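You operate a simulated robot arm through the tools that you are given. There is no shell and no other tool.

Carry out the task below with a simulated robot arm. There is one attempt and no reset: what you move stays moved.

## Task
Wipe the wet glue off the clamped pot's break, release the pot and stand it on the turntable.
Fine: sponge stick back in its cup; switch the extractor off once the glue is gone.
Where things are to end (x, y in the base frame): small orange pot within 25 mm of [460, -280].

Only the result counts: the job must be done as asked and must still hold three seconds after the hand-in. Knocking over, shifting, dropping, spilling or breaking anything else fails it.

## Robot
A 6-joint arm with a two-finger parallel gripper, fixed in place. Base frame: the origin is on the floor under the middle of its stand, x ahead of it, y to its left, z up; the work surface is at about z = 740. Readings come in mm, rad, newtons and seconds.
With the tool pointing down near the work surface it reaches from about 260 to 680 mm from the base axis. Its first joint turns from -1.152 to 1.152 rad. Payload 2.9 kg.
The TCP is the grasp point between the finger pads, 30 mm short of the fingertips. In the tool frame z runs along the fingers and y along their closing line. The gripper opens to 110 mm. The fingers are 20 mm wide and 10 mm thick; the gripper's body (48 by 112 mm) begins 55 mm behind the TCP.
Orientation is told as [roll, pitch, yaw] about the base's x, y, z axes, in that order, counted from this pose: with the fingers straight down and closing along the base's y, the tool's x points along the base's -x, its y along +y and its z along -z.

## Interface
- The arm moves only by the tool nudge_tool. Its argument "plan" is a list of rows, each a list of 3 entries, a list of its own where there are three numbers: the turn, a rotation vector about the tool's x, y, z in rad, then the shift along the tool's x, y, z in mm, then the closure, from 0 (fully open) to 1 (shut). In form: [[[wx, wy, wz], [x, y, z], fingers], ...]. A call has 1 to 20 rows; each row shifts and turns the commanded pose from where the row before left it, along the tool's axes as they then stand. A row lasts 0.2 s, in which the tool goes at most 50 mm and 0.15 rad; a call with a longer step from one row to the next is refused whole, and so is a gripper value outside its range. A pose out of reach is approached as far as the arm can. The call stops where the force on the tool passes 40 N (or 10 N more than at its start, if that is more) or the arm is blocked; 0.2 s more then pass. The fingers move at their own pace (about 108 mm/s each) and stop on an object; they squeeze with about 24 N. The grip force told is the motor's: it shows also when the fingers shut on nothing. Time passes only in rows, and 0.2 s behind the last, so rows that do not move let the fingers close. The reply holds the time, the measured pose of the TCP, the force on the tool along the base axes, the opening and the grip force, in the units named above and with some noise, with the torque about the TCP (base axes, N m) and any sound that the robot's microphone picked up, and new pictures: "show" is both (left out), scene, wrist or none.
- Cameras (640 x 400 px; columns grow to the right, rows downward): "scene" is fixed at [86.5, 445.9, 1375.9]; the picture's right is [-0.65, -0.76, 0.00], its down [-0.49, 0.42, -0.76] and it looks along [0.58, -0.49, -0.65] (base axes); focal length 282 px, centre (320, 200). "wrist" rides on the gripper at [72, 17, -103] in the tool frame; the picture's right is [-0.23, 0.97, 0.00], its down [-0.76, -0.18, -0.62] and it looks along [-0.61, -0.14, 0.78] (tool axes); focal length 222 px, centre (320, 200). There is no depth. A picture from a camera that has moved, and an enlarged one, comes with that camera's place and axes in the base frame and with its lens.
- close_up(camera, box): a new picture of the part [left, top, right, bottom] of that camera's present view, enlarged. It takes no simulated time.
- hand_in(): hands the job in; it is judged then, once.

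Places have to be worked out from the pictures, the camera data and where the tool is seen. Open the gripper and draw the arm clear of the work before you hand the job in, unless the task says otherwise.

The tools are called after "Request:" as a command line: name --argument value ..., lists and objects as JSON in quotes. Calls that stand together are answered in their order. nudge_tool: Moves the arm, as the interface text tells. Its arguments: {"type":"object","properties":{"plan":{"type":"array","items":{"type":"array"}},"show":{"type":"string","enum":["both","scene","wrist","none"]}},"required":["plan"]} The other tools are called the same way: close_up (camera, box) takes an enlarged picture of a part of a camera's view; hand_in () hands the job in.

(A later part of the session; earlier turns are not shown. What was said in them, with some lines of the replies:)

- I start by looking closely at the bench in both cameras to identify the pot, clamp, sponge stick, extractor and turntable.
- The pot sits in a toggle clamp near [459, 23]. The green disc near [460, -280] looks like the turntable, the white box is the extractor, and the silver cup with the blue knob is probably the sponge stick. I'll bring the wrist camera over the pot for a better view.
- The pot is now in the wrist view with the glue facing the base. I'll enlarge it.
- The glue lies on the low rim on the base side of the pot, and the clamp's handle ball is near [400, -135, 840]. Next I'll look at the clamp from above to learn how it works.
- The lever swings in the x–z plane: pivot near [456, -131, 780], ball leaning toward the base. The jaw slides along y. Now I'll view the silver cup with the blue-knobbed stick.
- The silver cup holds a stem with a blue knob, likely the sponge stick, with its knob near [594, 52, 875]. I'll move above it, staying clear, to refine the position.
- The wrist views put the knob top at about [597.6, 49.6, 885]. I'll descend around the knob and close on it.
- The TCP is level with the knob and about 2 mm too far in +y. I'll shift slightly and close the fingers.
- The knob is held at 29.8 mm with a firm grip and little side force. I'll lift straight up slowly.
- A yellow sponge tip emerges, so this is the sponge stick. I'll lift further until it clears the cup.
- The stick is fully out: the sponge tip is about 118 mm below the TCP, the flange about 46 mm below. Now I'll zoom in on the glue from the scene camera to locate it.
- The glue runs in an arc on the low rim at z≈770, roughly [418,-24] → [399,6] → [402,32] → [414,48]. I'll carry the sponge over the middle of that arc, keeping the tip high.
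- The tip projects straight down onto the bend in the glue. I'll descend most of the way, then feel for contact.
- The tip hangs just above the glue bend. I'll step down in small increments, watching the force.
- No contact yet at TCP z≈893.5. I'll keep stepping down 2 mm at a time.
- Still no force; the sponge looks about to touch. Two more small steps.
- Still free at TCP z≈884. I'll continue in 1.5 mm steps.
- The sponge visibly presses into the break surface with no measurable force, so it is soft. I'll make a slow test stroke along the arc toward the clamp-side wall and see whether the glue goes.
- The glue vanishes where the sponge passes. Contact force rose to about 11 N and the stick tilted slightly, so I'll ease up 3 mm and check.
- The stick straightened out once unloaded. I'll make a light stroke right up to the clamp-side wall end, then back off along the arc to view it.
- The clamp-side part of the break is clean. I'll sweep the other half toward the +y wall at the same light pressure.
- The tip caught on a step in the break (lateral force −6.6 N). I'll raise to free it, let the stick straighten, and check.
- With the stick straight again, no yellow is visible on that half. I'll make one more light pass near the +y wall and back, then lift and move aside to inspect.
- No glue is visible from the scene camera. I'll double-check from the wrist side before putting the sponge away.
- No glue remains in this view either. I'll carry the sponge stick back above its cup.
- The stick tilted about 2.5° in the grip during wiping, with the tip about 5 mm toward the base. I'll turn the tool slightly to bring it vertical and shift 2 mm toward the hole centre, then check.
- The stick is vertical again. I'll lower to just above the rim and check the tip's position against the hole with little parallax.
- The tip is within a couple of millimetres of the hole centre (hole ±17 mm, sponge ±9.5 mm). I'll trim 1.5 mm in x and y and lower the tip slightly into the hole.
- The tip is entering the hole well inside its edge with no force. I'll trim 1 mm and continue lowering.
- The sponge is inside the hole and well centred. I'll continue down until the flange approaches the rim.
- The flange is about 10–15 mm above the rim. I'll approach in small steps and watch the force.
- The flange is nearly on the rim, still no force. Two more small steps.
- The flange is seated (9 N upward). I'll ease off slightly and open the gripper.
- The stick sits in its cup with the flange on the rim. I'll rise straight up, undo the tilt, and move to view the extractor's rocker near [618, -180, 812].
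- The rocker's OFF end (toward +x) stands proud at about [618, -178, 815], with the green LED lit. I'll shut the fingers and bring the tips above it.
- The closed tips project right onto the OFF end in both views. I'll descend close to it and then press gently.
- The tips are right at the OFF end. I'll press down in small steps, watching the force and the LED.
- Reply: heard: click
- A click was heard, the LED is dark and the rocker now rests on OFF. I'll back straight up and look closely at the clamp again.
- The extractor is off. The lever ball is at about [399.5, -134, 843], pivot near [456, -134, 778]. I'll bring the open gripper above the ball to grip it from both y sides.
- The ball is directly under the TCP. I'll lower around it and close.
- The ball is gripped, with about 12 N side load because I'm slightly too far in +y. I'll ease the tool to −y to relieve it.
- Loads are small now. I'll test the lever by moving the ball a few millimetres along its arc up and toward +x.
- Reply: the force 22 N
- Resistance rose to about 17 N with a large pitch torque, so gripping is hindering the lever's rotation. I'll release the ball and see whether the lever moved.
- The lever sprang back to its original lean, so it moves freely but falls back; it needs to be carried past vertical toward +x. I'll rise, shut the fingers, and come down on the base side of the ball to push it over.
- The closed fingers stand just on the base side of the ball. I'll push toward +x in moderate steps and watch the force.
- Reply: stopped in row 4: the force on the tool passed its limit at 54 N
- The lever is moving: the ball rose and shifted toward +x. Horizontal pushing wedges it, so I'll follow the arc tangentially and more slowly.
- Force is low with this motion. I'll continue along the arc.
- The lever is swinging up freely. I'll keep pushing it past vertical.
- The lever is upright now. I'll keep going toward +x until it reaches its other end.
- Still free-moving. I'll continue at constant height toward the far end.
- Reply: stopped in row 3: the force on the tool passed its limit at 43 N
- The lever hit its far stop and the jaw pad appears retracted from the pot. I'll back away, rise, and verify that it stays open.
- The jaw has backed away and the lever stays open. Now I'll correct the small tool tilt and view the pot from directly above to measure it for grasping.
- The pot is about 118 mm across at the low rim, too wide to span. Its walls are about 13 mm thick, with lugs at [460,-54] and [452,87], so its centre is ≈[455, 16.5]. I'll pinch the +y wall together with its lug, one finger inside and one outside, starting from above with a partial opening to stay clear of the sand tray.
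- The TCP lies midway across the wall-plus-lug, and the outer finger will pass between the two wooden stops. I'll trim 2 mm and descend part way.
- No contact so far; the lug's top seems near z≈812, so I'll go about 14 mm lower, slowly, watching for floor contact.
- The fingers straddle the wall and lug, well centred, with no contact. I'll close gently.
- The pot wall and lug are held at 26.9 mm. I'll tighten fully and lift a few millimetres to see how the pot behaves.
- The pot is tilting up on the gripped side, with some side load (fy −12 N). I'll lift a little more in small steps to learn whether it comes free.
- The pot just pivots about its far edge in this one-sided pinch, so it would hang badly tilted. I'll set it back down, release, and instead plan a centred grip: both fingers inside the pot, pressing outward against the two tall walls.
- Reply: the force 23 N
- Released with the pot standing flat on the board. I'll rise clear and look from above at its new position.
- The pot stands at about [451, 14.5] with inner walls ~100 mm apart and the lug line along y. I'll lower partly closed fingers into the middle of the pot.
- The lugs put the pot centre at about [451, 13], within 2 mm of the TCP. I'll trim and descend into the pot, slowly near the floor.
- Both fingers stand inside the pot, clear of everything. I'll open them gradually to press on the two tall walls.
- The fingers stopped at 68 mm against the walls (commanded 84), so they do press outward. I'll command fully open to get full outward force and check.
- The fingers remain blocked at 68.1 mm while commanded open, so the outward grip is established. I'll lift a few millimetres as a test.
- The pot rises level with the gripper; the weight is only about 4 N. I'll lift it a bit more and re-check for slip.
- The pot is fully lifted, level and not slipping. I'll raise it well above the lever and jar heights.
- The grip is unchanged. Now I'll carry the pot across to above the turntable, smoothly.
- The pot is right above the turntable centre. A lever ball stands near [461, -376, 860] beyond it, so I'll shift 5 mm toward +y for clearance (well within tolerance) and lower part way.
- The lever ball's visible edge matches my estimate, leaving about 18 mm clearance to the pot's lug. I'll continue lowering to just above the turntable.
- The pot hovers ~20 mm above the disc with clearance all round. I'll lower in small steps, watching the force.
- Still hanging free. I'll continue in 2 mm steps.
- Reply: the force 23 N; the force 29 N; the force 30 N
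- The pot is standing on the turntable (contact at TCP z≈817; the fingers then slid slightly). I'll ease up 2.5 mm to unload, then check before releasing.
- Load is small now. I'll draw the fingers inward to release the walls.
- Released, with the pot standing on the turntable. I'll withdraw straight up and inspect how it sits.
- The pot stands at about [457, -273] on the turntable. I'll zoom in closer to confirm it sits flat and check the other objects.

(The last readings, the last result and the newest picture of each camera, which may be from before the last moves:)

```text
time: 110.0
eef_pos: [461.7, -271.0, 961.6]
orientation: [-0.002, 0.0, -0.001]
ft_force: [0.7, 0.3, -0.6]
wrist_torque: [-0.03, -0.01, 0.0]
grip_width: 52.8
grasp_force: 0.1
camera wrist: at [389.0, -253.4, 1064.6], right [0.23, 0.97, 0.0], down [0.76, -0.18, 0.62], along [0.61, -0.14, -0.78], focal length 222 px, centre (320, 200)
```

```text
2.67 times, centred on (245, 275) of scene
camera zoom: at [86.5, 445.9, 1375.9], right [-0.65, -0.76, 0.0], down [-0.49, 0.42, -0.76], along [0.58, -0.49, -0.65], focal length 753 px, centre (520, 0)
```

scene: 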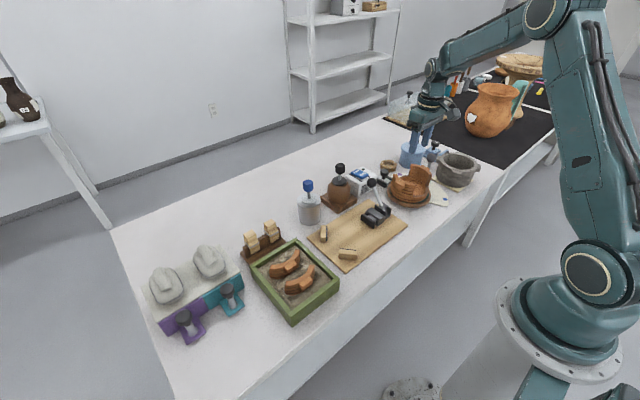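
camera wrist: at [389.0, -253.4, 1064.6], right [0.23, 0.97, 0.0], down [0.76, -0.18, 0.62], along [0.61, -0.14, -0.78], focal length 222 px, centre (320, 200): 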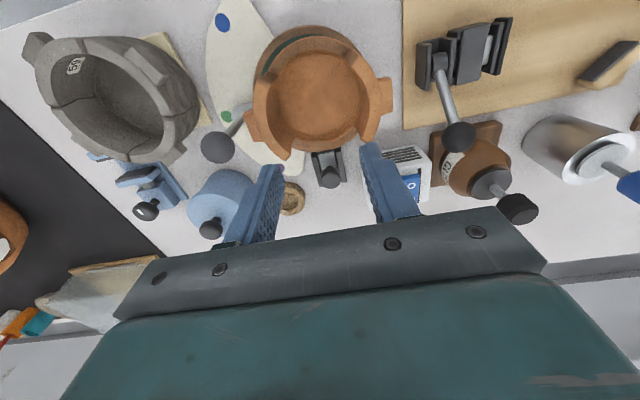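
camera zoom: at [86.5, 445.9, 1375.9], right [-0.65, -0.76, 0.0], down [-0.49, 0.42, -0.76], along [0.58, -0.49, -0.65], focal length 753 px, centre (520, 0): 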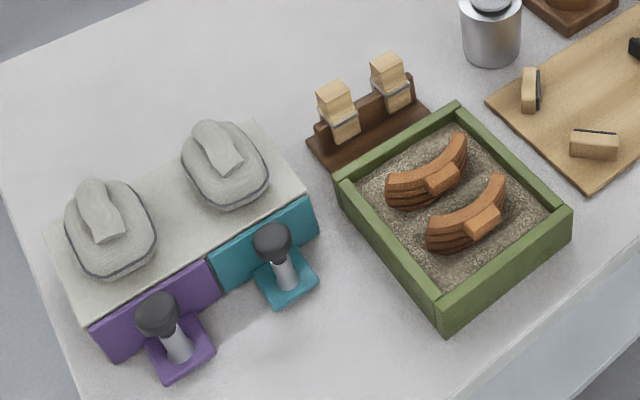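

The pot sits flat inside the green disc, the stick is in its cup, the extractor is off, and nothing else has moved. I'll open the gripper and draw the arm clear, up to where it started.

Request:
nudge_tool --plan '[[[0, 0, 0], [0, 0, -40], 0.3], [[0, 0, 0], [0, 0, -40], 0], [[0, 0, 0], [12, 25, -30], 0], [[0, 0, 0], [12, 30, -25], 0], [[0, 0, 0], [12, 30, -15], 0], [[0, 0, 0], [12, 30, -10], 0], [[0, 0, 0], [0, 0, 0], 0], [[0, 0, 0], [0, 0, 0], 0], [[0, 0, 0], [0, 0, 0], 0]]' --show "both"

Request:
close_up --camera "scene" --box '[340, 130, 500, 220]'

Request:
close_up --camera "scene" --box '[285, 160, 335, 225]'

```text
time: 112.0
eef_pos: [408.2, -156.3, 1123.9]
orientation: [-0.003, 0.0, -0.001]
ft_force: [0.1, -0.1, 0.8]
wrist_torque: [-0.01, 0.0, -0.03]
grip_width: 110.1
grasp_force: 0.2
camera wrist: at [335.8, -139.4, 1226.2], right [0.23, 0.97, 0.0], down [0.76, -0.18, 0.62], along [0.61, -0.14, -0.78], focal length 222 px, centre (320, 200)
```

scene: 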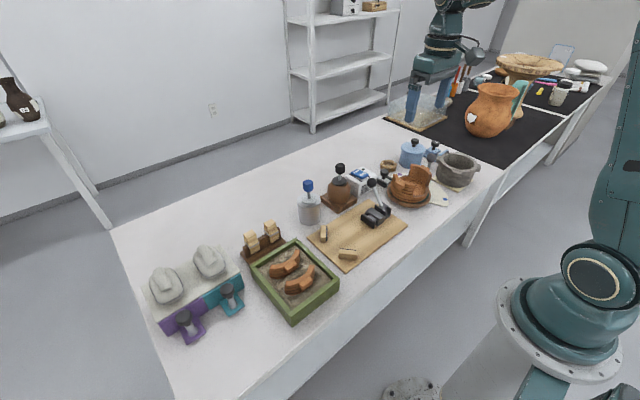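
wrist: 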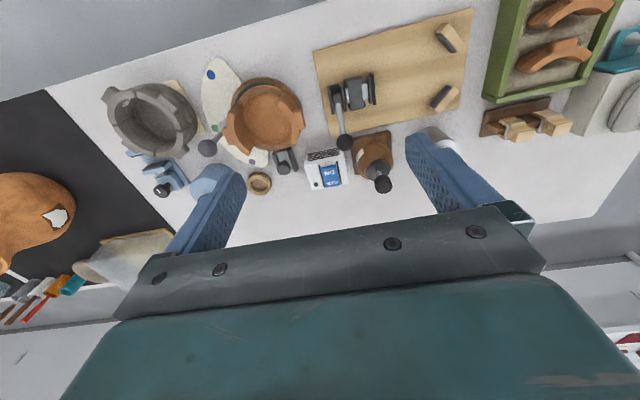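

```text
4.00 times, centred on (420, 175) of scene
camera zoom: at [86.5, 445.9, 1375.9], right [-0.65, -0.76, 0.0], down [-0.49, 0.42, -0.76], along [0.58, -0.49, -0.65], focal length 1130 px, centre (-80, 300)
```

zoom: 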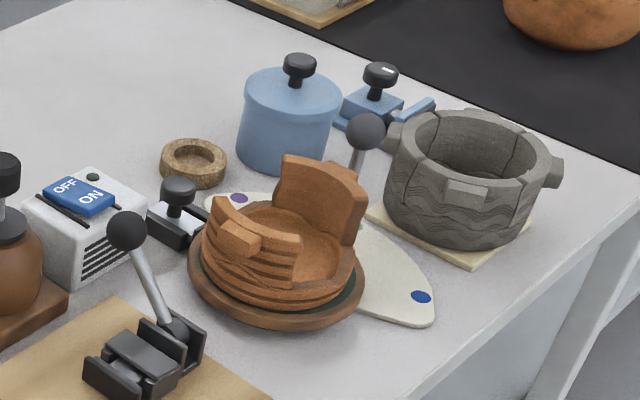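

```text
6.15 times, centred on (310, 192) of scene
camera zoom: at [86.5, 445.9, 1375.9], right [-0.65, -0.76, 0.0], down [-0.49, 0.42, -0.76], along [0.58, -0.49, -0.65], focal length 1739 px, centre (382, 246)
```

zoom: 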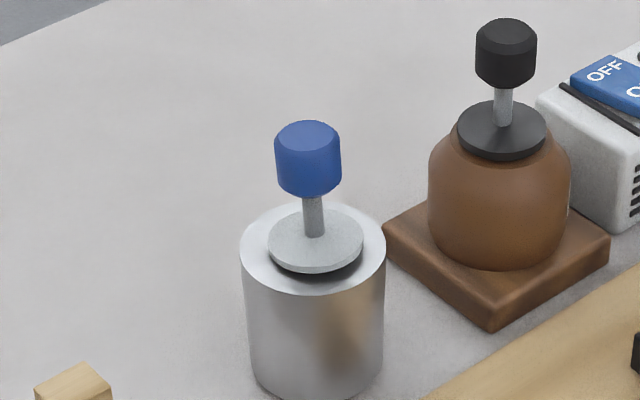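

The views and readings agree: glue wiped, pot standing on the turntable within tolerance, sponge stick in its cup, extractor off, gripper open and arm clear. I'm handing in the job.

Request:
hand_in

```text
The job is handed in.
```

The job is handed in, and by the last pictures it is done as asked. I have not seen the judge's result.

- **Glue:** I wiped the whole break with the sponge stick, and no yellow showed on it from either camera afterwards.
- **Sponge stick:** it is back in its silver cup with the flange resting on the rim.
- **Extractor:** I switched it off after the wiping. It clicked and the light went out.
- **Pot:** I swung the clamp lever over to release it and set the pot flat on the turntable at about [457, -273]. That is roughly 8 mm from the target, within the 25 mm allowed.
- **Rest of the bench:** nothing else looks moved or knocked over. I left the clamp lever open.
- **Arm:** the gripper is open and the arm is back near its starting position, clear of the bench.

My first attempt to lift the pot, gripping one wall, only tilted it up about a centimetre on one side and slid it a few millimetres on its board. I set it back down and lifted it level by pressing outward on both walls from inside.
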